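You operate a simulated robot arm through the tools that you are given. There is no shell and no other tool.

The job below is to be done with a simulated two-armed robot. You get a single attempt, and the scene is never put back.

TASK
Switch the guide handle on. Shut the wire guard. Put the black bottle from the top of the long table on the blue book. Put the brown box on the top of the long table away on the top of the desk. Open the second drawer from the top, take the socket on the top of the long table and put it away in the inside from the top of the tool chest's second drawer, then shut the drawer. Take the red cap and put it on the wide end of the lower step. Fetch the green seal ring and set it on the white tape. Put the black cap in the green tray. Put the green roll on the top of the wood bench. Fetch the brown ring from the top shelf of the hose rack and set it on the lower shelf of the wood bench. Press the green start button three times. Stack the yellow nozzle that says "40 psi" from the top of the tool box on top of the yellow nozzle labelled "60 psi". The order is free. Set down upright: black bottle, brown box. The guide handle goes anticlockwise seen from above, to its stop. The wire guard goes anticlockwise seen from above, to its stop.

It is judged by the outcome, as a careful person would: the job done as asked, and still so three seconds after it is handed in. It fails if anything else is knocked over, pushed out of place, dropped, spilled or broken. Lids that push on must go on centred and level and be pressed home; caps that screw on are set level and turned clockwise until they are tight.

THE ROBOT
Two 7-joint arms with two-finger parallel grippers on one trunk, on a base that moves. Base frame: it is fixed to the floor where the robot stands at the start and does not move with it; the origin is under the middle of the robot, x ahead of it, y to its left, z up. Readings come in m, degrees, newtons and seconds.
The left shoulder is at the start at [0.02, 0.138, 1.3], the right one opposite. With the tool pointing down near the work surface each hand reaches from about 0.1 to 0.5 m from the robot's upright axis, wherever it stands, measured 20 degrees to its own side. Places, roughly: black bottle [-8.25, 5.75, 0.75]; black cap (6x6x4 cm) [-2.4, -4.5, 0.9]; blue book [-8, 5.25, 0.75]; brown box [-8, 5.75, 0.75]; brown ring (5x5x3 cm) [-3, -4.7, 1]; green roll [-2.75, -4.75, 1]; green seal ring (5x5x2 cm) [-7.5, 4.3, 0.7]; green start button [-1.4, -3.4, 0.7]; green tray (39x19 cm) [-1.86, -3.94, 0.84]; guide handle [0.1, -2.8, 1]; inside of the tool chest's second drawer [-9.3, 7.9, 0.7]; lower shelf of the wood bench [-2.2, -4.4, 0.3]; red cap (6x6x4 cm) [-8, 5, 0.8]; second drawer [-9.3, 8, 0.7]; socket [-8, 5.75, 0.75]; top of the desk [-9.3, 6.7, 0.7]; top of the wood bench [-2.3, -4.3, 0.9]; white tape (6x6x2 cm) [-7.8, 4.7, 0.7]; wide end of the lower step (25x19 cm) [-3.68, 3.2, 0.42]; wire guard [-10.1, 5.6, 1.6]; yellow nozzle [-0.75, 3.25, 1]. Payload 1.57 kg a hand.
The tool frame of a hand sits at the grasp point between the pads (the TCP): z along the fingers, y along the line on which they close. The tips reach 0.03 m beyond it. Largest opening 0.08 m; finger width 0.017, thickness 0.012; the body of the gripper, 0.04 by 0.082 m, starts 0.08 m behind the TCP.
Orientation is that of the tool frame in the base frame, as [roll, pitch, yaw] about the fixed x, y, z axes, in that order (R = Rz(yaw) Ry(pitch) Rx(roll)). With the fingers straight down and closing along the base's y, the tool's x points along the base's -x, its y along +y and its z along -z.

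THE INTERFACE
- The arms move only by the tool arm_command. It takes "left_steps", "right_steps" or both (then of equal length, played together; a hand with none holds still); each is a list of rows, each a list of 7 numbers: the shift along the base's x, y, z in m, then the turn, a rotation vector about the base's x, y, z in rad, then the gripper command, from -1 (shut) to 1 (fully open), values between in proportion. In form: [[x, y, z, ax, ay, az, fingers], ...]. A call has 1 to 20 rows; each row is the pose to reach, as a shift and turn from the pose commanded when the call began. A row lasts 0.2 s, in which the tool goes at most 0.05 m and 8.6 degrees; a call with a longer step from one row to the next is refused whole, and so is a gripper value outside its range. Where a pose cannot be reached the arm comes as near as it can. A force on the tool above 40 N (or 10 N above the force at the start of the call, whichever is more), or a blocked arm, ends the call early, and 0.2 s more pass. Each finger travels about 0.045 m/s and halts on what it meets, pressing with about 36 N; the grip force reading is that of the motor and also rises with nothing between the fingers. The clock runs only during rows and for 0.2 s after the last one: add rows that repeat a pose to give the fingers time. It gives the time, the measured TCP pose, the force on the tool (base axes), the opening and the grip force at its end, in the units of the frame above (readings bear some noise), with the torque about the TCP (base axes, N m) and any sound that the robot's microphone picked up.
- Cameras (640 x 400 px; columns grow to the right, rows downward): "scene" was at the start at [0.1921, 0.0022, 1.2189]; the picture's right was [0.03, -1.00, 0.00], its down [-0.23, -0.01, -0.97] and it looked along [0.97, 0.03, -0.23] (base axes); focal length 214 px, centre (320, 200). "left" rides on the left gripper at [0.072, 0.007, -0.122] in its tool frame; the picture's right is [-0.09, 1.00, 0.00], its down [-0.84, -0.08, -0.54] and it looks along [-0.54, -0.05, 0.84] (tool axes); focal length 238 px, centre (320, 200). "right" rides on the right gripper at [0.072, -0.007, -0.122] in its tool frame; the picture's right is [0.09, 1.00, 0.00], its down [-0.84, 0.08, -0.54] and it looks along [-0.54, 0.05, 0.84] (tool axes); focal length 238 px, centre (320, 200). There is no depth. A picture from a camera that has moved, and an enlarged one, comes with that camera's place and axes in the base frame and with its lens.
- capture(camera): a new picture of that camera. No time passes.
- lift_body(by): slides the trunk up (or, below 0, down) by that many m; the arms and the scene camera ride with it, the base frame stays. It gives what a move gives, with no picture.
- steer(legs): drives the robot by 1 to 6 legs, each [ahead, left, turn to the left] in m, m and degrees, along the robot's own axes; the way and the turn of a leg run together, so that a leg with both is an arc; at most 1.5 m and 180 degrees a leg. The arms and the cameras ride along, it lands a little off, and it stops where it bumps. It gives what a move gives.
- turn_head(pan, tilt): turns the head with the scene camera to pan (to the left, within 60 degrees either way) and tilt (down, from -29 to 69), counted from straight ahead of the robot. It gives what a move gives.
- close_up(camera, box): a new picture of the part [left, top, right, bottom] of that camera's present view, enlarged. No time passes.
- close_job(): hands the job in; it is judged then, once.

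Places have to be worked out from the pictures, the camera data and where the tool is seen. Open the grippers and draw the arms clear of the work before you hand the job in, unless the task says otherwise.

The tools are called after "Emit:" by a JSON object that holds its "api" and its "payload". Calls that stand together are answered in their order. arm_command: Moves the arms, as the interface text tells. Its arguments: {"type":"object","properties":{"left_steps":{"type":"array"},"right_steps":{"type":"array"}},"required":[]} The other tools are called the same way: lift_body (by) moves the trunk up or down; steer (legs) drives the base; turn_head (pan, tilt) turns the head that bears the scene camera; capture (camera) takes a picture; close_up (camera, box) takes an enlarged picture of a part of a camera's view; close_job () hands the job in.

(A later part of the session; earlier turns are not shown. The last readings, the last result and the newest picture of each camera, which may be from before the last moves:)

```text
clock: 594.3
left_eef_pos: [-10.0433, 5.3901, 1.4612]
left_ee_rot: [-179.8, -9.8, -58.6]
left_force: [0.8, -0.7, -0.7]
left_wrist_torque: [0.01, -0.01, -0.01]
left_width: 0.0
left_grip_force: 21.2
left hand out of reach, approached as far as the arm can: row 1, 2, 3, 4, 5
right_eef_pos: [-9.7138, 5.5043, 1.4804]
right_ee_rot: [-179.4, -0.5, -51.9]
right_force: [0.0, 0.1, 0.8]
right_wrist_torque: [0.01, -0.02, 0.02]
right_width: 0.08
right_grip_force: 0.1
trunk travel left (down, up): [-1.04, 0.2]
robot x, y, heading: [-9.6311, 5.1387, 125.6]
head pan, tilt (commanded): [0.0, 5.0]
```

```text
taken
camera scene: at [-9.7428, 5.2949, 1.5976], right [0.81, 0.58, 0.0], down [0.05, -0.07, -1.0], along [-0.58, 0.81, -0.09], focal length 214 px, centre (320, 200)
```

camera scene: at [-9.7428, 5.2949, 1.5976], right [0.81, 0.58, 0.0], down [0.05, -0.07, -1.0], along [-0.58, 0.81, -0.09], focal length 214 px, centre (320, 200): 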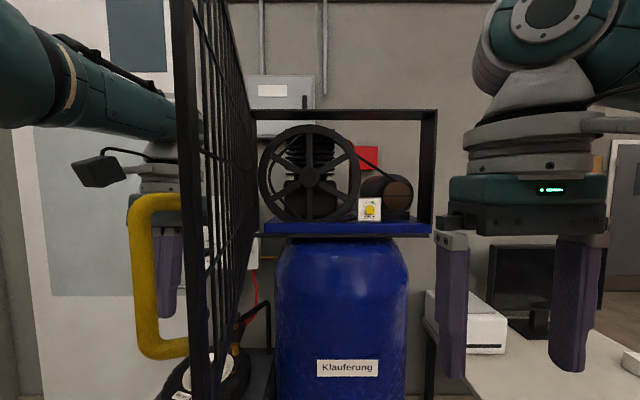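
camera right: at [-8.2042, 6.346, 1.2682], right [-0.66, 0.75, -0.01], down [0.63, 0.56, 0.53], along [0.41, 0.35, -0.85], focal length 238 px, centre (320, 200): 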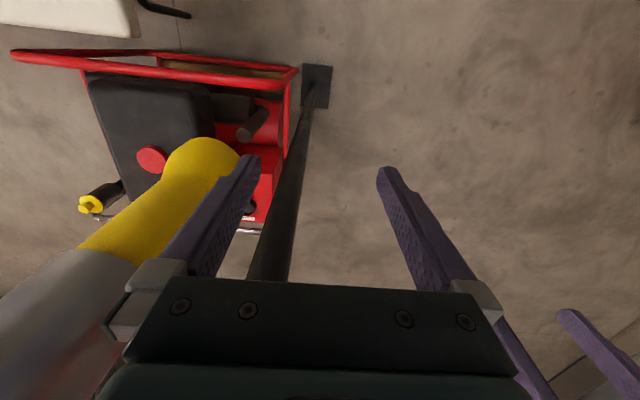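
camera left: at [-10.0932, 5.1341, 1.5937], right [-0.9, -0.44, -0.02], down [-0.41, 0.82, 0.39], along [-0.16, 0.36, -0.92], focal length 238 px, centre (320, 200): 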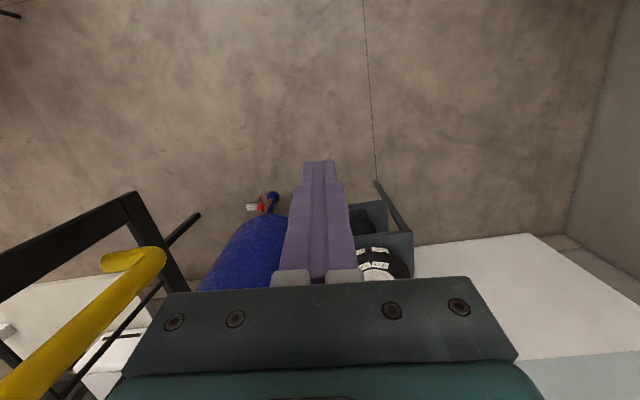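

The guard has begun to turn (~12°). I continue the sweep with the arm to ~25–30°.

Emit:
{"api": "arm_command", "payload": {"left_steps": [[0.0232, 0.0227, 0, 0, 0, 0, -1], [0.0463, 0.0454, 0, 0, 0, 0, -1], [0.0695, 0.0681, 0, 0, 0, 0, -1], [0.0885, 0.0945, 0, 0, 0, 0, -1], [0.1074, 0.121, 0, 0, 0, 0, -1], [0.1264, 0.1475, 0, 0, 0, 0, -1]]}}

Emit:
{"api": "capture", "payload": {"camera": "scene"}}

```text
clock: 595.7
left_eef_pos: [-9.9049, 5.4574, 1.4567]
left_ee_rot: [-179.8, -9.7, -58.7]
left_force: [1.1, -0.8, -0.1]
left_wrist_torque: [-0.02, 0.0, -0.01]
left_width: 0.0
left_grip_force: 21.5
left hand out of reach, approached as far as the arm can: row 1, 2, 3, 4, 5, 6
right_eef_pos: [-9.7124, 5.5051, 1.4799]
right_ee_rot: [-179.4, -0.5, -52.0]
right_force: [0.1, 0.1, 0.1]
right_wrist_torque: [0.02, -0.04, -0.01]
right_width: 0.0802
right_grip_force: 0.1
trunk travel left (down, up): [-1.04, 0.2]
robot x, y, heading: [-9.6302, 5.1397, 125.3]
head pan, tilt (commanded): [0.0, 5.0]
```

```text
taken
camera scene: at [-9.7428, 5.2949, 1.5976], right [0.81, 0.58, 0.0], down [0.05, -0.07, -1.0], along [-0.58, 0.81, -0.09], focal length 214 px, centre (320, 200)
```

scene: 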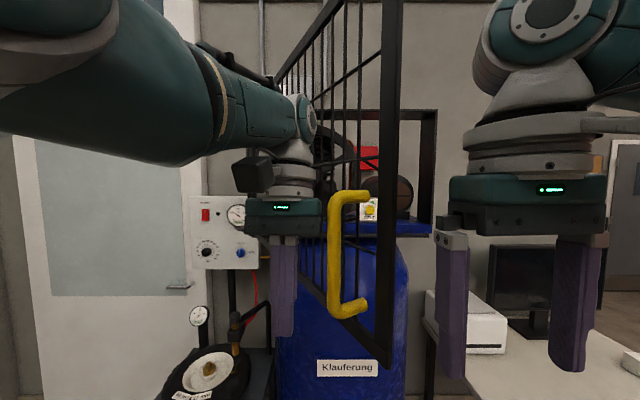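

The guard is at ~26°, and its free end is nearing my right hand. I move the right hand out to the right and back before continuing.

Emit:
{"api": "arm_command", "payload": {"right_steps": [[0.035, 0.012, -0.01, 0, 0, 0, 1], [0.07, 0.024, -0.02, 0, 0, 0, 1], [0.105, 0.036, -0.03, 0, 0, 0, 1], [0.14, 0.048, -0.04, 0, 0, 0, 1], [0.175, 0.06, -0.05, 0, 0, 0, 1]]}}

Emit:
{"api": "steer", "payload": {"legs": [[0.09, -0.12, 0]]}}

Emit:
{"api": "capture", "payload": {"camera": "scene"}}

```text
clock: 596.9
left_eef_pos: [-9.9058, 5.457, 1.4573]
left_ee_rot: [-179.8, -9.6, -58.7]
left_force: [-0.5, -0.5, -0.3]
left_wrist_torque: [-0.03, -0.05, -0.01]
left_width: 0.0
left_grip_force: 21.3
right_eef_pos: [-9.5366, 5.5641, 1.4301]
right_ee_rot: [-179.4, -0.4, -51.9]
right_force: [0.4, 0.6, 0.5]
right_wrist_torque: [0.04, -0.01, -0.01]
right_width: 0.0799
right_grip_force: 0.0
trunk travel left (down, up): [-1.04, 0.2]
robot x, y, heading: [-9.6286, 5.137, 125.3]
head pan, tilt (commanded): [0.0, 5.0]
```

```text
clock: 598.3
left_eef_pos: [-9.8628, 5.5989, 1.4574]
left_ee_rot: [-179.8, -9.7, -58.8]
left_force: [0.4, -0.8, 0.5]
left_wrist_torque: [-0.02, 0.03, -0.01]
left_width: 0.0
left_grip_force: 21.3
right_eef_pos: [-9.4924, 5.7051, 1.4302]
right_ee_rot: [-179.5, -0.5, -51.9]
right_force: [-0.6, 0.2, -0.4]
right_wrist_torque: [0.01, 0.01, 0.02]
right_width: 0.0801
right_grip_force: 0.0
trunk travel left (down, up): [-1.04, 0.2]
robot x, y, heading: [-9.5871, 5.283, 125.5]
head pan, tilt (commanded): [0.0, 5.0]
```

```text
taken
camera scene: at [-9.6991, 5.4364, 1.5976], right [0.81, 0.58, 0.0], down [0.05, -0.07, -1.0], along [-0.58, 0.81, -0.09], focal length 214 px, centre (320, 200)
```

scene: 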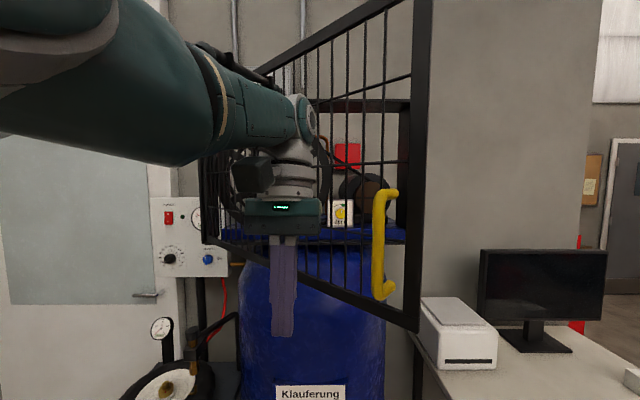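

The guard is ~48° closed. Now I go to the front-push stage: shift right 0.18 m so the left hand faces the free-end half, then drive ahead in steps.

Emit:
{"api": "steer", "payload": {"legs": [[0, -0.18, 0], [0.15, 0, 0]]}}

Emit:
{"api": "capture", "payload": {"camera": "scene"}}

```text
clock: 600.8
left_eef_pos: [-9.8054, 5.823, 1.4567]
left_ee_rot: [-179.7, -9.7, -58.6]
left_force: [-0.6, -0.3, 0.1]
left_wrist_torque: [0.01, -0.01, 0.01]
left_width: 0.0
left_grip_force: 21.3
right_eef_pos: [-9.435, 5.9298, 1.4299]
right_ee_rot: [-179.5, -0.6, -52.0]
right_force: [0.5, -0.5, -0.2]
right_wrist_torque: [0.03, 0.03, -0.01]
right_width: 0.0799
right_grip_force: 0.1
trunk travel left (down, up): [-1.04, 0.2]
robot x, y, heading: [-9.5317, 5.5057, 125.5]
head pan, tilt (commanded): [0.0, 5.0]
```

```text
taken
camera scene: at [-9.6412, 5.6607, 1.5976], right [0.81, 0.58, 0.0], down [0.05, -0.07, -1.0], along [-0.58, 0.81, -0.09], focal length 214 px, centre (320, 200)
```

scene: 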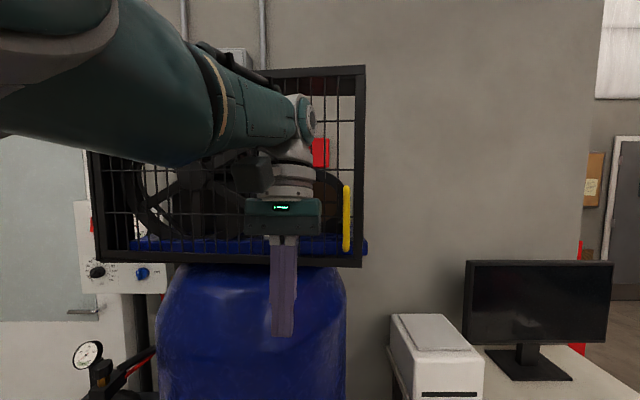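

The guard is now nearly shut (~82°). I drive ahead to push it fully to its stop.

Emit:
{"api": "steer", "payload": {"legs": [[0.17, 0, 0]]}}

Emit:
{"api": "arm_command", "payload": {"left_steps": [[-0.0115, 0.0164, 0, 0, 0, 0, -1], [-0.023, 0.0328, 0, 0, 0, 0, -1], [-0.0344, 0.0492, 0, 0, 0, 0, -1]]}}

Emit:
{"api": "capture", "payload": {"camera": "scene"}}

```text
clock: 602.2
left_eef_pos: [-9.9035, 5.96, 1.4572]
left_ee_rot: [-179.7, -9.7, -58.6]
left_force: [0.0, -0.4, -0.6]
left_wrist_torque: [-0.03, -0.01, 0.04]
left_width: 0.0
left_grip_force: 21.3
right_eef_pos: [-9.5331, 6.0672, 1.4298]
right_ee_rot: [-179.4, -0.5, -52.0]
right_force: [0.7, 0.6, 0.1]
right_wrist_torque: [0.01, -0.02, -0.02]
right_width: 0.0797
right_grip_force: 0.1
trunk travel left (down, up): [-1.04, 0.2]
robot x, y, heading: [-9.6281, 5.6447, 125.3]
head pan, tilt (commanded): [0.0, 5.0]
```

```text
clock: 603.0
left_eef_pos: [-9.9164, 5.9581, 1.4546]
left_ee_rot: [-179.8, -9.6, -58.7]
left_force: [-0.7, 0.2, 0.1]
left_wrist_torque: [0.03, 0.0, 0.0]
left_width: 0.0
left_grip_force: 21.3
left hand out of reach, approached as far as the arm can: row 1, 2, 3
right_eef_pos: [-9.5328, 6.0673, 1.4288]
right_ee_rot: [-179.4, -0.6, -51.9]
right_force: [-0.8, -0.1, -0.4]
right_wrist_torque: [0.01, -0.01, 0.01]
right_width: 0.0797
right_grip_force: 0.0
trunk travel left (down, up): [-1.04, 0.2]
robot x, y, heading: [-9.6266, 5.6405, 125.5]
head pan, tilt (commanded): [0.0, 5.0]
```

```text
taken
camera scene: at [-9.7392, 5.7985, 1.5976], right [0.81, 0.58, 0.0], down [0.05, -0.07, -1.0], along [-0.58, 0.81, -0.09], focal length 214 px, centre (320, 200)
```

scene: 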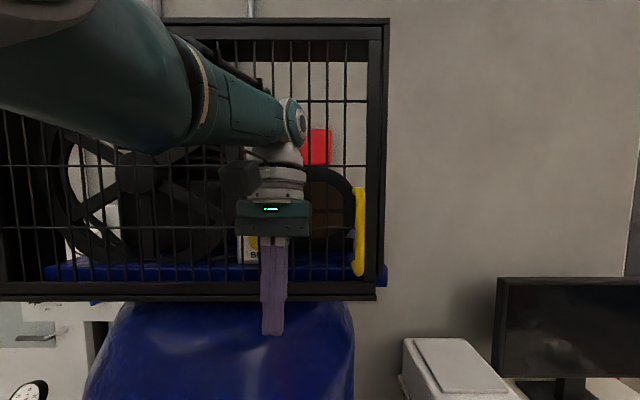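

Almost flush. I drive ahead in small steps to press the guard to its stop.

Emit:
{"api": "steer", "payload": {"legs": [[0.05, 0, 0]]}}

Emit:
{"api": "steer", "payload": {"legs": [[0.03, 0, 0]]}}

Emit:
{"api": "capture", "payload": {"camera": "scene"}}

```text
clock: 604.1
left_eef_pos: [-9.9413, 5.9931, 1.4545]
left_ee_rot: [-179.8, -9.6, -58.9]
left_force: [-0.5, -0.4, -0.1]
left_wrist_torque: [0.0, 0.05, -0.01]
left_width: 0.0002
left_grip_force: 21.3
right_eef_pos: [-9.5634, 6.1023, 1.427]
right_ee_rot: [-179.5, -0.9, -51.6]
right_force: [-0.4, 0.1, -0.8]
right_wrist_torque: [0.01, -0.03, -0.01]
right_width: 0.0799
right_grip_force: 0.1
trunk travel left (down, up): [-1.04, 0.2]
robot x, y, heading: [-9.6536, 5.6839, 125.5]
head pan, tilt (commanded): [0.0, 5.0]
stopped in leg 1: the robot was blocked; the commanded pose is now the measured one
```

```text
clock: 604.9
left_eef_pos: [-9.9416, 5.9947, 1.454]
left_ee_rot: [180.0, -9.4, -59.1]
left_force: [0.3, -0.3, 1.1]
left_wrist_torque: [0.01, 0.0, 0.0]
left_width: 0.0
left_grip_force: 21.3
right_eef_pos: [-9.5687, 6.1061, 1.4293]
right_ee_rot: [-179.5, -0.9, -51.2]
right_force: [-0.7, 0.2, 1.2]
right_wrist_torque: [-0.03, 0.02, 0.0]
right_width: 0.0799
right_grip_force: 0.1
trunk travel left (down, up): [-1.04, 0.2]
robot x, y, heading: [-9.657, 5.6844, 126.3]
head pan, tilt (commanded): [0.0, 5.0]
stopped in leg 1: the robot was blocked; the commanded pose is now the measured one
```

```text
taken
camera scene: at [-9.7717, 5.8343, 1.5968], right [0.81, 0.59, 0.0], down [0.05, -0.07, -1.0], along [-0.59, 0.8, -0.09], focal length 214 px, centre (320, 200)
```

scene: 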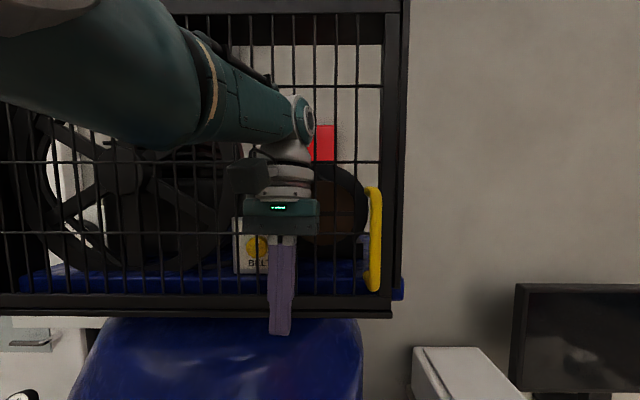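

The base reports blocked with the wrist against the mesh, suggesting the guard is at its stop. I zoom in at the free edge to check it is flush with the frame.

Emit:
{"api": "close_up", "payload": {"camera": "scene", "box": [320, 0, 440, 120]}}

Emit:
{"api": "close_up", "payload": {"camera": "scene", "box": [320, 200, 440, 330]}}

```text
3.33 times, centred on (380, 60) of scene
camera zoom: at [-9.7717, 5.8343, 1.5968], right [0.81, 0.59, 0.0], down [0.05, -0.07, -1.0], along [-0.59, 0.8, -0.09], focal length 715 px, centre (120, 667)
```

zoom: 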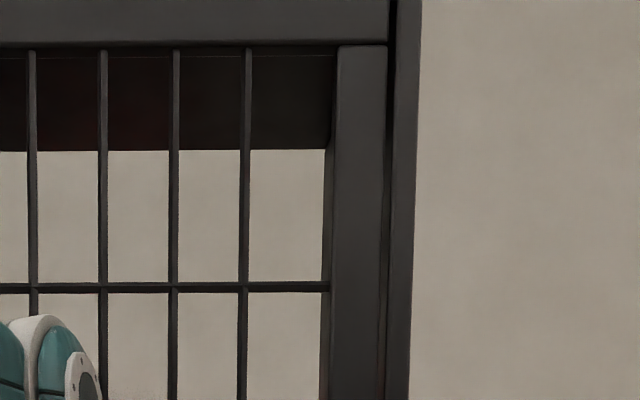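

```text
3.08 times, centred on (380, 265) of scene
camera zoom: at [-9.7717, 5.8343, 1.5968], right [0.81, 0.59, 0.0], down [0.05, -0.07, -1.0], along [-0.59, 0.8, -0.09], focal length 660 px, centre (135, 0)
```

zoom: 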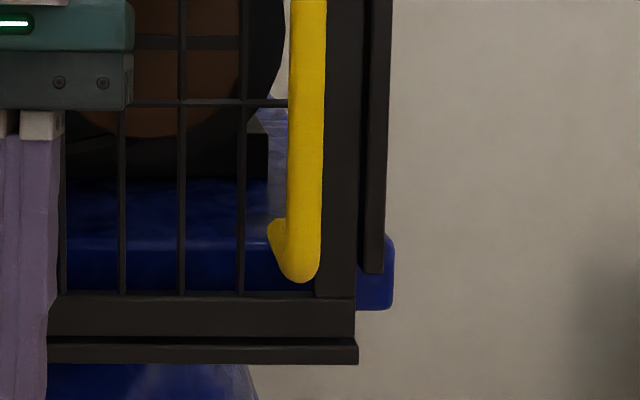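

It looks nearly flush, but I want to be sure. I pull the base back a little and look at the guard's angle again.

Emit:
{"api": "steer", "payload": {"legs": [[-0.25, 0, 0]]}}

Emit:
{"api": "capture", "payload": {"camera": "scene"}}

Emit:
{"api": "close_up", "payload": {"camera": "scene", "box": [280, 40, 400, 280]}}

```text
clock: 606.7
left_eef_pos: [-9.7965, 5.7972, 1.458]
left_ee_rot: [-179.9, -8.9, -59.0]
left_force: [-0.5, -0.2, -0.2]
left_wrist_torque: [0.0, -0.02, -0.02]
left_width: 0.0
left_grip_force: 21.5
right_eef_pos: [-9.4244, 5.9078, 1.4293]
right_ee_rot: [-179.4, -0.5, -51.2]
right_force: [0.4, 0.4, -0.3]
right_wrist_torque: [0.03, -0.01, -0.01]
right_width: 0.0798
right_grip_force: 0.1
trunk travel left (down, up): [-1.04, 0.2]
robot x, y, heading: [-9.511, 5.4832, 126.2]
head pan, tilt (commanded): [0.0, 5.0]
```

```text
taken
camera scene: at [-9.6257, 5.636, 1.5976], right [0.81, 0.59, 0.0], down [0.05, -0.07, -1.0], along [-0.59, 0.8, -0.09], focal length 214 px, centre (320, 200)
```

scene: 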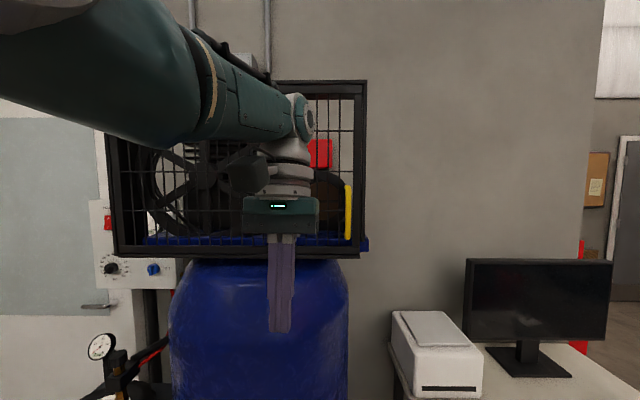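

```text
1.67 times, centred on (340, 160) of scene
camera zoom: at [-9.6257, 5.636, 1.5976], right [0.81, 0.59, 0.0], down [0.05, -0.07, -1.0], along [-0.59, 0.8, -0.09], focal length 358 px, centre (287, 267)
```

zoom: 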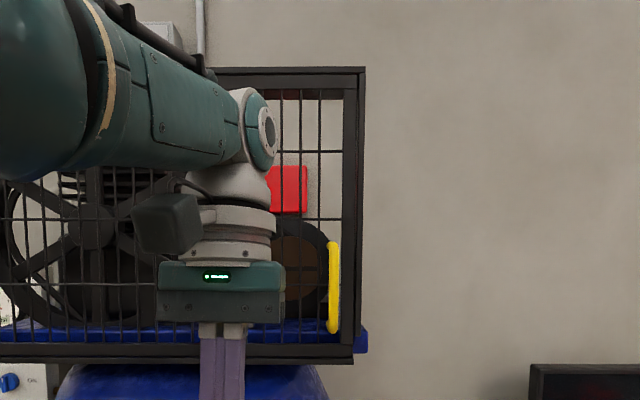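

The guard's lower edge is now parallel to the wall (both ends at the same depth) – it is shut against the frame. Next the brown box: I lower the trunk, turn around and sidestep to the table end again.

Emit:
{"api": "lift_body", "payload": {"by": -0.25}}

Emit:
{"api": "steer", "payload": {"legs": [[0, 0, -179.9], [-0.1, 0.6, 0], [0, 0.55, 0]]}}

Emit:
{"api": "turn_head", "payload": {"pan": 0, "tilt": 35}}

Emit:
{"api": "capture", "payload": {"camera": "scene"}}

```text
clock: 609.3
left_eef_pos: [-9.7969, 5.7978, 1.2087]
left_ee_rot: [-180.0, -8.8, -58.9]
left_force: [-0.1, -0.2, 0.4]
left_wrist_torque: [0.03, 0.04, 0.0]
left_width: 0.0
left_grip_force: 21.5
right_eef_pos: [-9.423, 5.9079, 1.1795]
right_ee_rot: [-179.5, -0.6, -51.2]
right_force: [-0.2, -0.3, 0.0]
right_wrist_torque: [0.0, 0.02, 0.0]
right_width: 0.0801
right_grip_force: 0.2
trunk travel left (down, up): [-0.79, 0.45]
robot x, y, heading: [-9.5128, 5.4821, 126.3]
head pan, tilt (commanded): [0.0, 5.0]
```

```text
clock: 622.8
left_eef_pos: [-8.3694, 5.9834, 1.207]
left_ee_rot: [-179.9, -8.9, 123.5]
left_force: [0.0, -0.5, -0.5]
left_wrist_torque: [0.03, -0.01, -0.02]
left_width: 0.0
left_grip_force: 21.5
right_eef_pos: [-8.738, 5.8565, 1.1804]
right_ee_rot: [-179.5, -0.4, 131.3]
right_force: [-0.3, -0.1, 0.2]
right_wrist_torque: [-0.03, 0.02, 0.0]
right_width: 0.08
right_grip_force: 0.0
trunk travel left (down, up): [-0.79, 0.45]
robot x, y, heading: [-8.6683, 6.2842, -51.0]
head pan, tilt (commanded): [0.0, 5.0]
```

```text
clock: 623.7
left_eef_pos: [-8.3697, 5.9827, 1.2077]
left_ee_rot: [-179.9, -8.9, 123.5]
left_force: [-0.4, 0.6, -0.6]
left_wrist_torque: [0.02, 0.01, 0.02]
left_width: 0.0001
left_grip_force: 21.0
right_eef_pos: [-8.7387, 5.856, 1.1794]
right_ee_rot: [-179.3, -0.4, 131.3]
right_force: [0.0, -0.1, 0.7]
right_wrist_torque: [0.01, 0.01, 0.0]
right_width: 0.08
right_grip_force: 0.0
trunk travel left (down, up): [-0.79, 0.45]
robot x, y, heading: [-8.6713, 6.2854, -51.3]
head pan, tilt (commanded): [0.0, 35.0]
```

```text
taken
camera scene: at [-8.5526, 6.1378, 1.2995], right [-0.78, -0.63, 0.0], down [-0.36, 0.45, -0.82], along [0.51, -0.64, -0.57], focal length 214 px, centre (320, 200)
```

scene: 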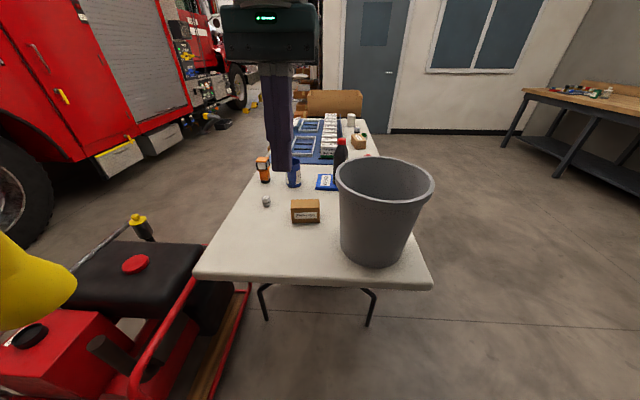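

Robot is back at the table end. I zoom on the brown box to judge its size and orientation.

Emit:
{"api": "close_up", "payload": {"camera": "scene", "box": [230, 150, 350, 250]}}

Emit:
{"api": "arm_command", "payload": {"right_steps": [[-0.03, -0.01, 0, 0, 0, 0, 1], [-0.06, -0.02, 0, 0, 0, 0, 1], [-0.09, -0.03, 0, 0, 0, 0, 1], [-0.12, -0.035, 0, 0, 0, 0, 1], [-0.15, -0.04, 0, 0, 0, 0, 1]], "left_steps": [[0, 0, 0, 0, 0, 0, 1], [0, 0, 0, 0, 0, 0, 1], [0, 0, -0.02, -0.05, -0.033, 0, 1], [0, 0, -0.04, -0.1, -0.066, 0, 1], [0, 0, -0.05, -0.129, -0.086, 0, 1]]}}

```text
4.00 times, centred on (290, 200) of scene
camera zoom: at [-8.5526, 6.1378, 1.2995], right [-0.78, -0.63, 0.0], down [-0.36, 0.45, -0.82], along [0.51, -0.64, -0.57], focal length 858 px, centre (440, 200)
```

zoom: 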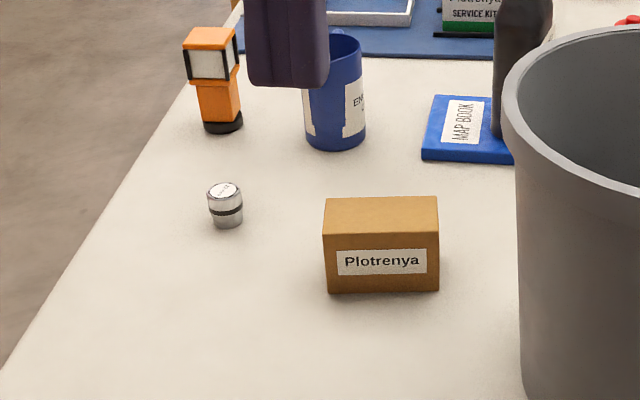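

```text
clock: 624.9
left_eef_pos: [-8.3609, 5.9594, 1.155]
left_ee_rot: [180.0, -0.2, 123.5]
left_force: [0.1, -1.0, 0.2]
left_wrist_torque: [0.0, 0.0, -0.04]
left_width: 0.08
left_grip_force: 0.0
left hand out of reach, approached as far as the arm can: row 3, 4, 5
right_eef_pos: [-8.8873, 5.8157, 1.1792]
right_ee_rot: [-179.3, -0.5, 131.5]
right_force: [0.4, -0.2, -0.9]
right_wrist_torque: [0.01, -0.01, 0.05]
right_width: 0.0798
right_grip_force: 0.1
trunk travel left (down, up): [-0.79, 0.45]
robot x, y, heading: [-8.664, 6.2849, -51.1]
head pan, tilt (commanded): [0.0, 35.0]
```

The box is ~0.113 × 0.065 × 0.066 m, long side across. I turn the left hand −90° so it closes along its short side, then drive up to the table end.

Emit:
{"api": "arm_command", "payload": {"left_steps": [[0, 0, 0, 0, 0, -0.1428, 1], [0, 0, 0, 0, 0, -0.2856, 1], [0, 0, 0, 0, 0, -0.4284, 1], [0, 0, 0, 0, 0, -0.5712, 1], [0, 0, 0, 0, 0, -0.714, 1], [0, 0, 0, 0, 0, -0.8568, 1], [0, 0, 0, 0, 0, -0.9996, 1], [0, 0, 0, 0, 0, -1.1424, 1], [0, 0, 0, 0, 0, -1.2852, 1], [0, 0, 0, 0, 0, -1.428, 1], [0, 0, 0, 0, 0, -1.5, 1]]}}

Emit:
{"api": "steer", "payload": {"legs": [[0, 0, -3.9], [0.36, -0.04, 0]]}}

Emit:
{"api": "turn_head", "payload": {"pan": 5, "tilt": 40}}

Emit:
{"api": "capture", "payload": {"camera": "scene"}}

Emit:
{"api": "capture", "payload": {"camera": "left"}}

```text
clock: 627.3
left_eef_pos: [-8.361, 5.9579, 1.1546]
left_ee_rot: [180.0, 0.0, 37.4]
left_force: [-0.2, 0.2, 0.8]
left_wrist_torque: [0.0, -0.03, -0.01]
left_width: 0.08
left_grip_force: 0.1
right_eef_pos: [-8.8873, 5.8147, 1.1792]
right_ee_rot: [-179.3, -0.5, 131.3]
right_force: [0.2, 0.4, 1.0]
right_wrist_torque: [0.03, 0.04, 0.0]
right_width: 0.0801
right_grip_force: 0.1
trunk travel left (down, up): [-0.79, 0.45]
robot x, y, heading: [-8.6691, 6.2808, -51.0]
head pan, tilt (commanded): [0.0, 35.0]
```

```text
clock: 630.1
left_eef_pos: [-8.2166, 5.6175, 1.1545]
left_ee_rot: [-179.8, 0.0, 33.3]
left_force: [-0.5, 0.7, 0.1]
left_wrist_torque: [-0.04, -0.01, 0.01]
left_width: 0.0801
left_grip_force: 0.0
right_eef_pos: [-8.75, 5.513, 1.1785]
right_ee_rot: [-179.4, -0.5, 127.2]
right_force: [0.4, -0.2, 0.0]
right_wrist_torque: [0.01, -0.01, 0.03]
right_width: 0.08
right_grip_force: 0.1
trunk travel left (down, up): [-0.79, 0.45]
robot x, y, heading: [-8.4955, 5.9689, -55.6]
head pan, tilt (commanded): [0.0, 35.0]
```

```text
clock: 630.8
left_eef_pos: [-8.2158, 5.6169, 1.1547]
left_ee_rot: [179.9, 0.0, 33.2]
left_force: [0.7, 0.7, 0.2]
left_wrist_torque: [0.01, 0.01, -0.02]
left_width: 0.0797
left_grip_force: 0.1
right_eef_pos: [-8.7503, 5.515, 1.1792]
right_ee_rot: [-179.4, -0.5, 127.1]
right_force: [-1.3, 0.5, 0.1]
right_wrist_torque: [-0.01, 0.02, -0.02]
right_width: 0.0801
right_grip_force: 0.0
trunk travel left (down, up): [-0.79, 0.45]
robot x, y, heading: [-8.498, 5.9658, -55.3]
head pan, tilt (commanded): [5.0, 40.0]
```

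```text
taken
camera scene: at [-8.3886, 5.8177, 1.2919], right [-0.77, -0.64, 0.0], down [-0.41, 0.5, -0.77], along [0.49, -0.59, -0.64], focal length 214 px, centre (320, 200)
```

scene: 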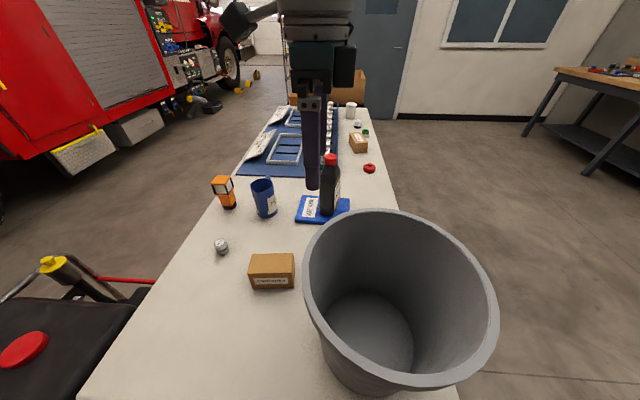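

```text
taken
camera left: at [-8.1516, 5.6519, 1.2778], right [0.47, -0.88, 0.0], down [-0.74, -0.4, 0.54], along [-0.48, -0.25, -0.84], focal length 238 px, centre (320, 200)
```

left: 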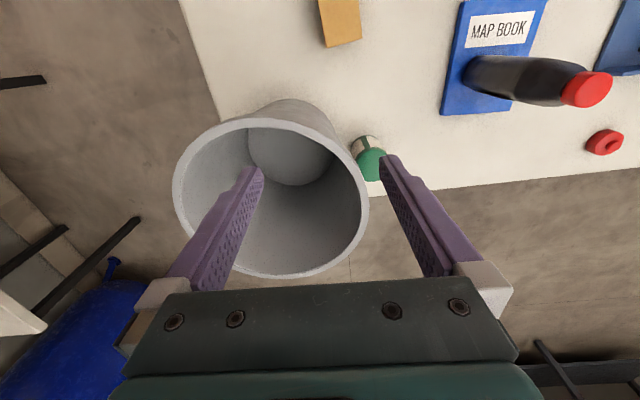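

The left hand is above the bucket; I creep 4 cm ahead, move the hand left over the box at this height, then lower the trunk.

Emit:
{"api": "steer", "payload": {"legs": [[0.04, 0, 0]]}}

Emit:
{"api": "arm_command", "payload": {"left_steps": [[0.028, 0.016, 0, 0, 0, 0, 1], [0.057, 0.031, 0, 0, 0, 0, 1], [0.085, 0.047, 0, 0, 0, 0, 1], [0.114, 0.062, 0, 0, 0, 0, 1]]}}

Emit:
{"api": "lift_body", "payload": {"by": -0.18}}

Emit:
{"api": "capture", "payload": {"camera": "left"}}

Emit:
{"api": "capture", "payload": {"camera": "scene"}}

```text
clock: 631.7
left_eef_pos: [-8.1916, 5.5835, 1.1556]
left_ee_rot: [-179.9, -0.1, 33.4]
left_force: [0.4, -0.2, 0.6]
left_wrist_torque: [-0.01, 0.02, 0.0]
left_width: 0.0802
left_grip_force: 0.1
right_eef_pos: [-8.7272, 5.481, 1.18]
right_ee_rot: [-179.3, -0.5, 127.0]
right_force: [1.0, 0.4, 0.1]
right_wrist_torque: [-0.01, 0.02, 0.0]
right_width: 0.0798
right_grip_force: 0.0
trunk travel left (down, up): [-0.79, 0.45]
robot x, y, heading: [-8.4783, 5.9325, -55.6]
head pan, tilt (commanded): [5.0, 40.0]
```

```text
clock: 632.7
left_eef_pos: [-8.0719, 5.6341, 1.1536]
left_ee_rot: [-179.8, 0.0, 33.2]
left_force: [0.0, 0.0, 0.3]
left_wrist_torque: [-0.02, 0.0, -0.01]
left_width: 0.08
left_grip_force: 0.1
left hand out of reach, approached as far as the arm can: row 1, 2, 3, 4
right_eef_pos: [-8.7284, 5.4794, 1.1792]
right_ee_rot: [-179.4, -0.5, 127.0]
right_force: [0.2, -0.3, -0.2]
right_wrist_torque: [0.0, 0.01, -0.02]
right_width: 0.0798
right_grip_force: 0.0
trunk travel left (down, up): [-0.79, 0.45]
robot x, y, heading: [-8.477, 5.9349, -55.3]
head pan, tilt (commanded): [5.0, 40.0]
```

```text
clock: 634.7
left_eef_pos: [-8.0708, 5.6336, 0.974]
left_ee_rot: [-179.8, 0.0, 33.3]
left_force: [-0.1, -0.3, -0.5]
left_wrist_torque: [0.02, 0.0, 0.0]
left_width: 0.0799
left_grip_force: 0.1
right_eef_pos: [-8.7274, 5.4808, 0.9997]
right_ee_rot: [-179.4, -0.5, 127.0]
right_force: [-0.7, -0.4, 0.7]
right_wrist_torque: [0.01, 0.04, 0.02]
right_width: 0.0801
right_grip_force: 0.1
trunk travel left (down, up): [-0.61, 0.63]
robot x, y, heading: [-8.4768, 5.9364, -55.3]
head pan, tilt (commanded): [5.0, 40.0]
```

```text
taken
camera left: at [-8.0068, 5.6682, 1.0964], right [0.47, -0.88, 0.0], down [-0.74, -0.4, 0.54], along [-0.48, -0.25, -0.84], focal length 238 px, centre (320, 200)
```

left: 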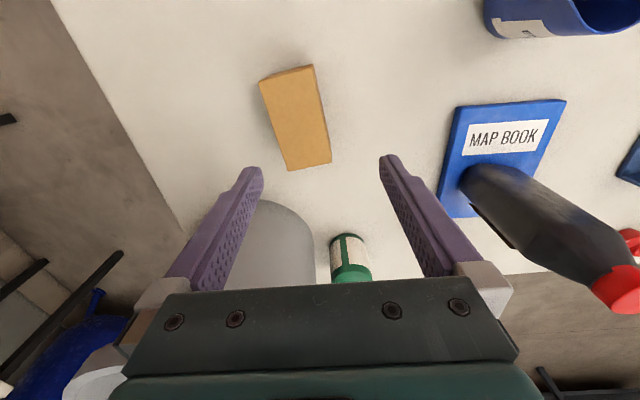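

```text
taken
camera scene: at [-8.3659, 5.7845, 1.1119], right [-0.77, -0.64, 0.0], down [-0.41, 0.5, -0.77], along [0.49, -0.59, -0.64], focal length 214 px, centre (320, 200)
```

scene: 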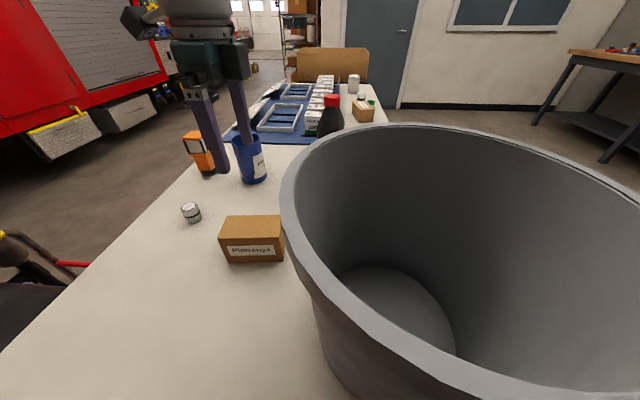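

The box top is at z≈0.81, centre ≈(-8.089,5.653), long axis heading ~40°. My head is close above the bucket rim, so I shift the base left 0.1 m first, then lower the trunk a bit more.

Emit:
{"api": "steer", "payload": {"legs": [[0.02, 0.1, 0]]}}

Emit:
{"api": "lift_body", "payload": {"by": -0.05}}

Emit:
{"api": "capture", "payload": {"camera": "scene"}}

Emit:
{"api": "capture", "payload": {"camera": "left"}}

```text
clock: 635.8
left_eef_pos: [-7.9789, 5.6742, 0.974]
left_ee_rot: [-179.9, 0.0, 33.2]
left_force: [0.8, 0.2, 0.3]
left_wrist_torque: [-0.01, 0.0, -0.01]
left_width: 0.0801
left_grip_force: 0.1
right_eef_pos: [-8.6358, 5.5209, 1.0]
right_ee_rot: [-179.3, -0.5, 126.9]
right_force: [0.6, -0.4, -0.5]
right_wrist_torque: [-0.03, -0.02, 0.0]
right_width: 0.08
right_grip_force: 0.1
trunk travel left (down, up): [-0.61, 0.63]
robot x, y, heading: [-8.3828, 5.9731, -55.9]
head pan, tilt (commanded): [5.0, 40.0]
```

```text
clock: 636.7
left_eef_pos: [-7.979, 5.674, 0.9236]
left_ee_rot: [-179.7, 0.0, 33.2]
left_force: [-0.2, 0.3, 1.2]
left_wrist_torque: [-0.04, 0.01, -0.01]
left_width: 0.0799
left_grip_force: 0.1
right_eef_pos: [-8.6368, 5.5206, 0.9493]
right_ee_rot: [-179.4, -0.4, 127.0]
right_force: [0.2, 0.5, 0.8]
right_wrist_torque: [0.01, -0.03, 0.0]
right_width: 0.08
right_grip_force: 0.1
trunk travel left (down, up): [-0.56, 0.68]
robot x, y, heading: [-8.3845, 5.9717, -55.6]
head pan, tilt (commanded): [5.0, 40.0]
```

```text
taken
camera scene: at [-8.2734, 5.8244, 1.0618], right [-0.77, -0.64, 0.0], down [-0.41, 0.5, -0.77], along [0.49, -0.59, -0.64], focal length 214 px, centre (320, 200)
```

scene: 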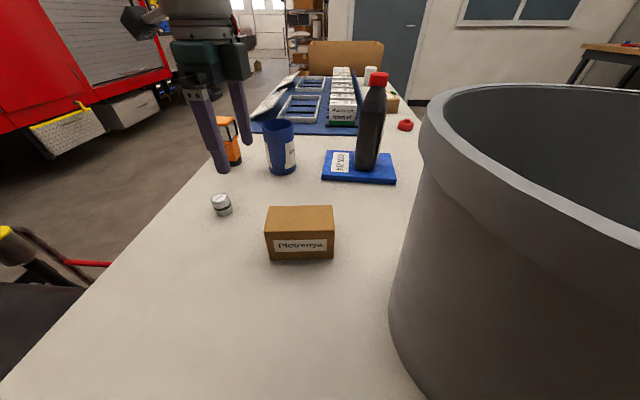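

```text
taken
camera left: at [-7.9144, 5.7077, 1.0463], right [0.47, -0.88, 0.0], down [-0.74, -0.4, 0.54], along [-0.48, -0.25, -0.84], focal length 238 px, centre (320, 200)
```

left: 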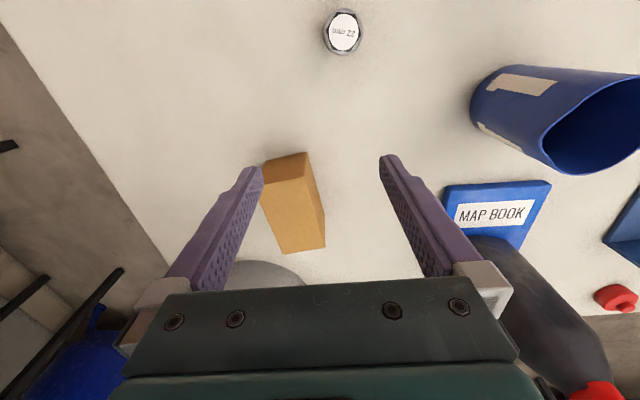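

Box centre confirmed ≈(-8.090,5.655). I move the hand over it, turn +7°, and lower to z≈0.86.

Emit:
{"api": "arm_command", "payload": {"left_steps": [[-0.028, -0.005, 0, 0, 0, 0.03, 1], [-0.056, -0.01, 0, 0, 0, 0.06, 1], [-0.084, -0.014, 0, 0, 0, 0.09, 1], [-0.111, -0.019, -0.02, 0, 0, 0.122, 1], [-0.111, -0.019, -0.045, 0, 0, 0.122, 1], [-0.111, -0.019, -0.06, 0, 0, 0.122, 1]]}}

Emit:
{"api": "capture", "payload": {"camera": "left"}}

Emit:
{"api": "capture", "payload": {"camera": "scene"}}

```text
clock: 638.1
left_eef_pos: [-8.0859, 5.6416, 0.8614]
left_ee_rot: [-179.7, -0.1, 40.1]
left_force: [0.2, -0.2, -0.4]
left_wrist_torque: [-0.04, 0.0, -0.03]
left_width: 0.0801
left_grip_force: 0.1
left hand out of reach, approached as far as the arm can: row 1, 2, 3, 4, 5, 6
right_eef_pos: [-8.6359, 5.5214, 0.9506]
right_ee_rot: [-179.4, -0.5, 127.0]
right_force: [0.3, -0.3, 0.7]
right_wrist_torque: [0.02, 0.02, 0.01]
right_width: 0.0801
right_grip_force: 0.1
trunk travel left (down, up): [-0.56, 0.68]
robot x, y, heading: [-8.3843, 5.9725, -55.6]
head pan, tilt (commanded): [5.0, 40.0]
```

```text
taken
camera left: at [-8.0271, 5.6826, 0.9831], right [0.57, -0.82, -0.01], down [-0.69, -0.48, 0.54], along [-0.45, -0.31, -0.84], focal length 238 px, centre (320, 200)
```

left: 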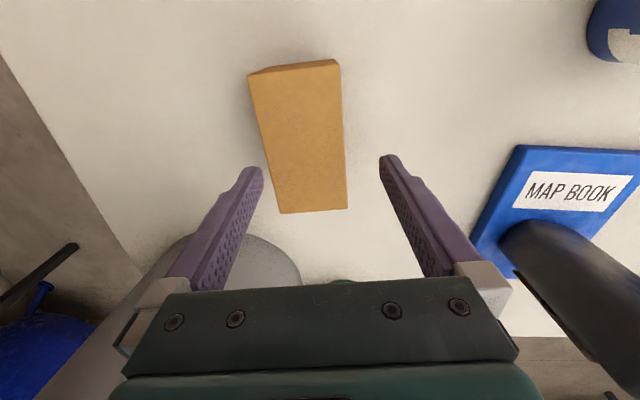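

```text
taken
camera scene: at [-8.2734, 5.8245, 1.0619], right [-0.77, -0.64, 0.0], down [-0.41, 0.5, -0.77], along [0.49, -0.59, -0.64], focal length 214 px, centre (320, 200)
```

scene: 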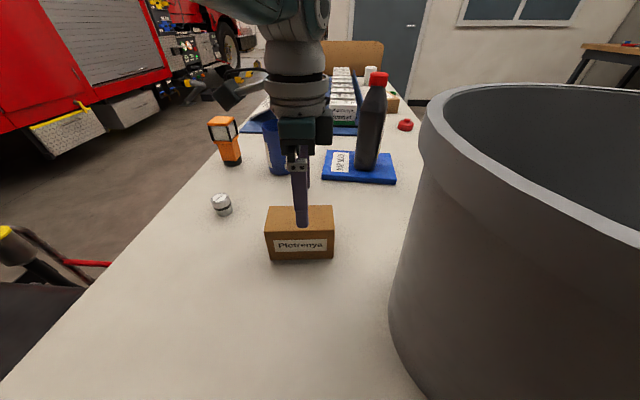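

The box is ~1.5 cm nearer to me than the hand; yaw is aligned. I move the base back 1.5 cm and re-check.

Emit:
{"api": "steer", "payload": {"legs": [[-0.016, 0, 0]]}}

Emit:
{"api": "capture", "payload": {"camera": "left"}}

```text
clock: 638.9
left_eef_pos: [-8.0964, 5.6544, 0.8606]
left_ee_rot: [-179.7, 0.0, 40.2]
left_force: [0.4, -0.2, -0.1]
left_wrist_torque: [-0.03, -0.02, 0.0]
left_width: 0.0798
left_grip_force: 0.0
right_eef_pos: [-8.6443, 5.5342, 0.9497]
right_ee_rot: [-179.4, -0.5, 127.0]
right_force: [0.6, 0.4, -0.2]
right_wrist_torque: [0.02, 0.03, 0.01]
right_width: 0.0801
right_grip_force: 0.1
trunk travel left (down, up): [-0.56, 0.68]
robot x, y, heading: [-8.3899, 5.988, -55.5]
head pan, tilt (commanded): [5.0, 40.0]
```

```text
taken
camera left: at [-8.0358, 5.6959, 0.9833], right [0.57, -0.82, -0.01], down [-0.69, -0.48, 0.54], along [-0.45, -0.31, -0.84], focal length 238 px, centre (320, 200)
```

left: 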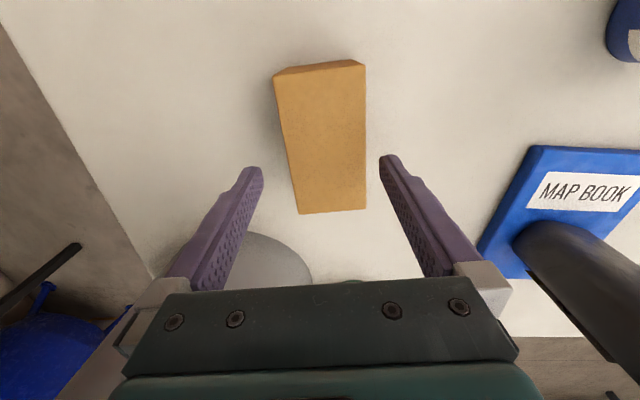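

Centred within 4 mm. I nudge 3 mm and descend around the box to z≈0.785, then close.

Emit:
{"api": "arm_command", "payload": {"left_steps": [[0.002, -0.003, 0, 0, 0, 0, 1], [0.002, -0.003, -0.02, 0, 0, 0, 1], [0.002, -0.003, -0.04, 0, 0, 0, 1], [0.002, -0.003, -0.06, 0, 0, 0, 1], [0.002, -0.003, -0.075, 0, 0, 0, 1]]}}

Emit:
{"api": "capture", "payload": {"camera": "left"}}

```text
clock: 640.1
left_eef_pos: [-8.1019, 5.6721, 0.8001]
left_ee_rot: [-179.5, -0.2, 40.2]
left_force: [0.0, -0.2, -0.3]
left_wrist_torque: [0.02, -0.01, 0.0]
left_width: 0.0801
left_grip_force: 0.1
left hand out of reach, approached as far as the arm can: row 2, 3, 4, 5
right_eef_pos: [-8.6444, 5.5336, 0.9485]
right_ee_rot: [-179.4, -0.6, 127.1]
right_force: [0.2, 0.8, 0.1]
right_wrist_torque: [-0.04, -0.02, 0.0]
right_width: 0.08
right_grip_force: 0.1
trunk travel left (down, up): [-0.56, 0.68]
robot x, y, heading: [-8.3926, 5.9847, -55.7]
head pan, tilt (commanded): [5.0, 40.0]
```

```text
taken
camera left: at [-8.0412, 5.7134, 0.9226], right [0.57, -0.82, -0.01], down [-0.69, -0.48, 0.54], along [-0.45, -0.3, -0.84], focal length 238 px, centre (320, 200)
```

left: 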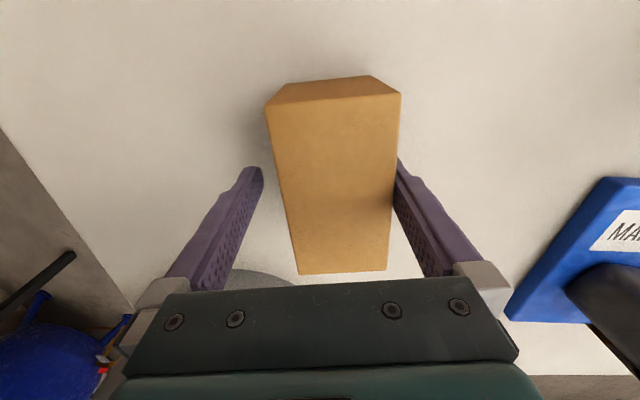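

The arm limit pulled the hand back 1.8 cm, so I move the base 1.7 cm ahead to re-centre around the box.

Emit:
{"api": "steer", "payload": {"legs": [[0.017, 0, 0]]}}

Emit:
{"api": "capture", "payload": {"camera": "left"}}

```text
clock: 640.9
left_eef_pos: [-8.0917, 5.6577, 0.8002]
left_ee_rot: [-179.7, -0.1, 40.2]
left_force: [-0.5, -0.4, -0.1]
left_wrist_torque: [0.01, -0.01, -0.02]
left_width: 0.0801
left_grip_force: 0.1
right_eef_pos: [-8.635, 5.5184, 0.949]
right_ee_rot: [-179.4, -0.5, 127.0]
right_force: [-0.8, -0.2, 0.4]
right_wrist_torque: [0.01, 0.02, -0.01]
right_width: 0.0799
right_grip_force: 0.1
trunk travel left (down, up): [-0.56, 0.68]
robot x, y, heading: [-8.381, 5.9739, -55.7]
head pan, tilt (commanded): [5.0, 40.0]
```

```text
taken
camera left: at [-8.0312, 5.6991, 0.923], right [0.57, -0.82, -0.01], down [-0.69, -0.48, 0.54], along [-0.45, -0.31, -0.84], focal length 238 px, centre (320, 200)
```

left: 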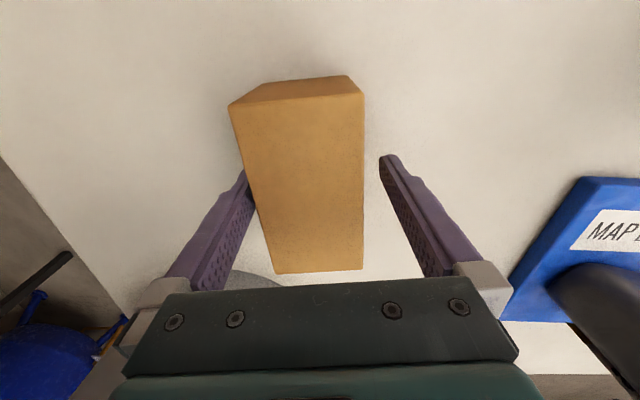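

The box is between the fingers; I close now.

Emit:
{"api": "arm_command", "payload": {"left_steps": [[0, 0, 0, 0, 0, 0, 0.5], [0, 0, 0, 0, 0, 0, 0], [0, 0, 0, 0, 0, 0, -1], [0, 0, 0, 0, 0, 0, -1], [0, 0, 0, 0, 0, 0, -1]]}}

Emit:
{"api": "capture", "payload": {"camera": "left"}}

```text
clock: 642.1
left_eef_pos: [-8.0922, 5.6573, 0.8003]
left_ee_rot: [-179.6, -0.1, 40.2]
left_force: [-0.3, 0.2, 0.3]
left_wrist_torque: [0.08, -0.06, 0.0]
left_width: 0.0597
left_grip_force: 36.3
right_eef_pos: [-8.6346, 5.52, 0.9493]
right_ee_rot: [-179.5, -0.5, 127.0]
right_force: [0.5, 0.1, -0.4]
right_wrist_torque: [-0.04, -0.05, 0.03]
right_width: 0.0801
right_grip_force: 0.1
trunk travel left (down, up): [-0.56, 0.68]
robot x, y, heading: [-8.38, 5.974, -55.8]
head pan, tilt (commanded): [5.0, 40.0]
```

```text
taken
camera left: at [-8.0315, 5.6994, 0.9228], right [0.57, -0.82, -0.01], down [-0.69, -0.48, 0.54], along [-0.45, -0.31, -0.84], focal length 238 px, centre (320, 200)
```

left: 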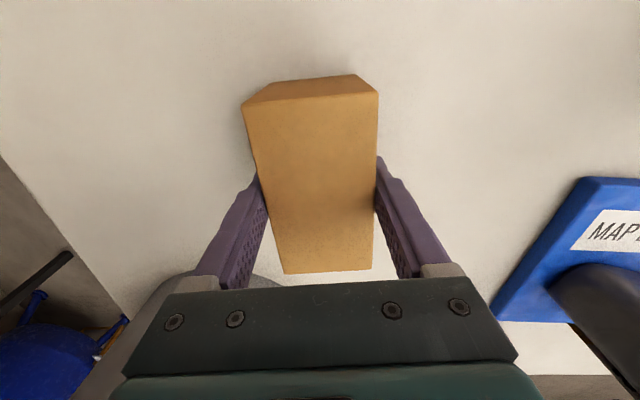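

Gripped at 0.060 m. I lift with the trunk by 0.2 m.

Emit:
{"api": "lift_body", "payload": {"by": 0.2}}

Emit:
{"api": "capture", "payload": {"camera": "scene"}}

```text
clock: 644.3
left_eef_pos: [-8.0927, 5.6573, 0.9996]
left_ee_rot: [-179.6, -0.1, 40.1]
left_force: [0.7, -0.1, -1.5]
left_wrist_torque: [0.0, -0.05, 0.0]
left_width: 0.0595
left_grip_force: 35.7
right_eef_pos: [-8.6346, 5.5201, 1.1492]
right_ee_rot: [-179.4, -0.6, 126.9]
right_force: [-0.5, -0.2, -0.7]
right_wrist_torque: [0.02, 0.02, -0.03]
right_width: 0.0798
right_grip_force: 0.0
trunk travel left (down, up): [-0.76, 0.48]
robot x, y, heading: [-8.378, 5.9707, -55.8]
head pan, tilt (commanded): [5.0, 40.0]
```

```text
taken
camera scene: at [-8.2728, 5.8237, 1.2618], right [-0.77, -0.64, 0.0], down [-0.41, 0.5, -0.77], along [0.49, -0.59, -0.64], focal length 214 px, centre (320, 200)
```

scene: 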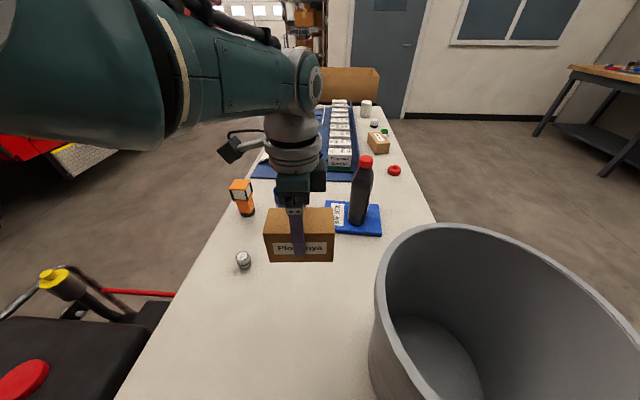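

Box lifted cleanly. I raise a bit more, back out, step right, and turn around (clockwise, away from the pole) to face the desk.

Emit:
{"api": "lift_body", "payload": {"by": 0.1}}

Emit:
{"api": "steer", "payload": {"legs": [[-0.4, 0, 0], [0, -0.4, 0], [0, 0, -180]]}}

Emit:
{"api": "turn_head", "payload": {"pan": 0, "tilt": 30}}

Emit:
{"api": "capture", "payload": {"camera": "scene"}}

```text
clock: 645.6
left_eef_pos: [-8.0918, 5.6581, 1.1003]
left_ee_rot: [-179.7, -0.1, 40.2]
left_force: [-0.3, 0.4, -2.1]
left_wrist_torque: [-0.01, 0.03, 0.01]
left_width: 0.0597
left_grip_force: 36.1
right_eef_pos: [-8.6345, 5.5196, 1.2503]
right_ee_rot: [-179.4, -0.4, 127.0]
right_force: [-0.6, -0.4, 0.4]
right_wrist_torque: [0.0, -0.01, -0.01]
right_width: 0.0802
right_grip_force: 0.0
trunk travel left (down, up): [-0.86, 0.38]
robot x, y, heading: [-8.3842, 5.972, -56.0]
head pan, tilt (commanded): [5.0, 40.0]
```

```text
clock: 657.5
left_eef_pos: [-9.2287, 6.3834, 1.1012]
left_ee_rot: [-179.6, 0.0, -139.3]
left_force: [0.2, -0.2, -1.9]
left_wrist_torque: [-0.01, 0.01, 0.0]
left_width: 0.0596
left_grip_force: 36.0
right_eef_pos: [-8.6861, 6.5258, 1.2487]
right_ee_rot: [-179.4, -0.6, -52.5]
right_force: [-0.1, -0.7, 0.2]
right_wrist_torque: [0.0, 0.04, 0.02]
right_width: 0.0799
right_grip_force: 0.0
trunk travel left (down, up): [-0.86, 0.38]
robot x, y, heading: [-8.9386, 6.0716, 124.9]
head pan, tilt (commanded): [5.0, 40.0]
```

```text
clock: 658.2
left_eef_pos: [-9.229, 6.3837, 1.1009]
left_ee_rot: [-179.6, -0.1, -139.2]
left_force: [-0.2, 0.2, -1.5]
left_wrist_torque: [0.02, 0.03, -0.03]
left_width: 0.0595
left_grip_force: 36.1
right_eef_pos: [-8.6878, 6.5262, 1.2493]
right_ee_rot: [-179.5, -0.5, -52.5]
right_force: [-0.1, 0.0, 0.0]
right_wrist_torque: [0.01, -0.03, -0.02]
right_width: 0.08
right_grip_force: 0.1
trunk travel left (down, up): [-0.86, 0.38]
robot x, y, heading: [-8.9355, 6.0709, 124.8]
head pan, tilt (commanded): [0.0, 30.0]
```

```text
taken
camera scene: at [-9.0457, 6.2263, 1.3771], right [0.82, 0.57, 0.0], down [0.29, -0.41, -0.87], along [-0.5, 0.71, -0.5], focal length 214 px, centre (320, 200)
```

scene: 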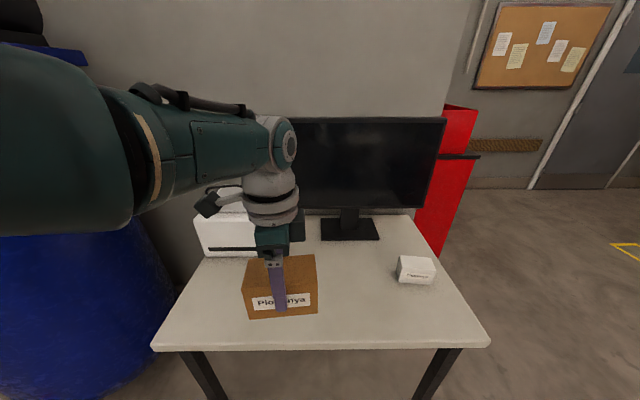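

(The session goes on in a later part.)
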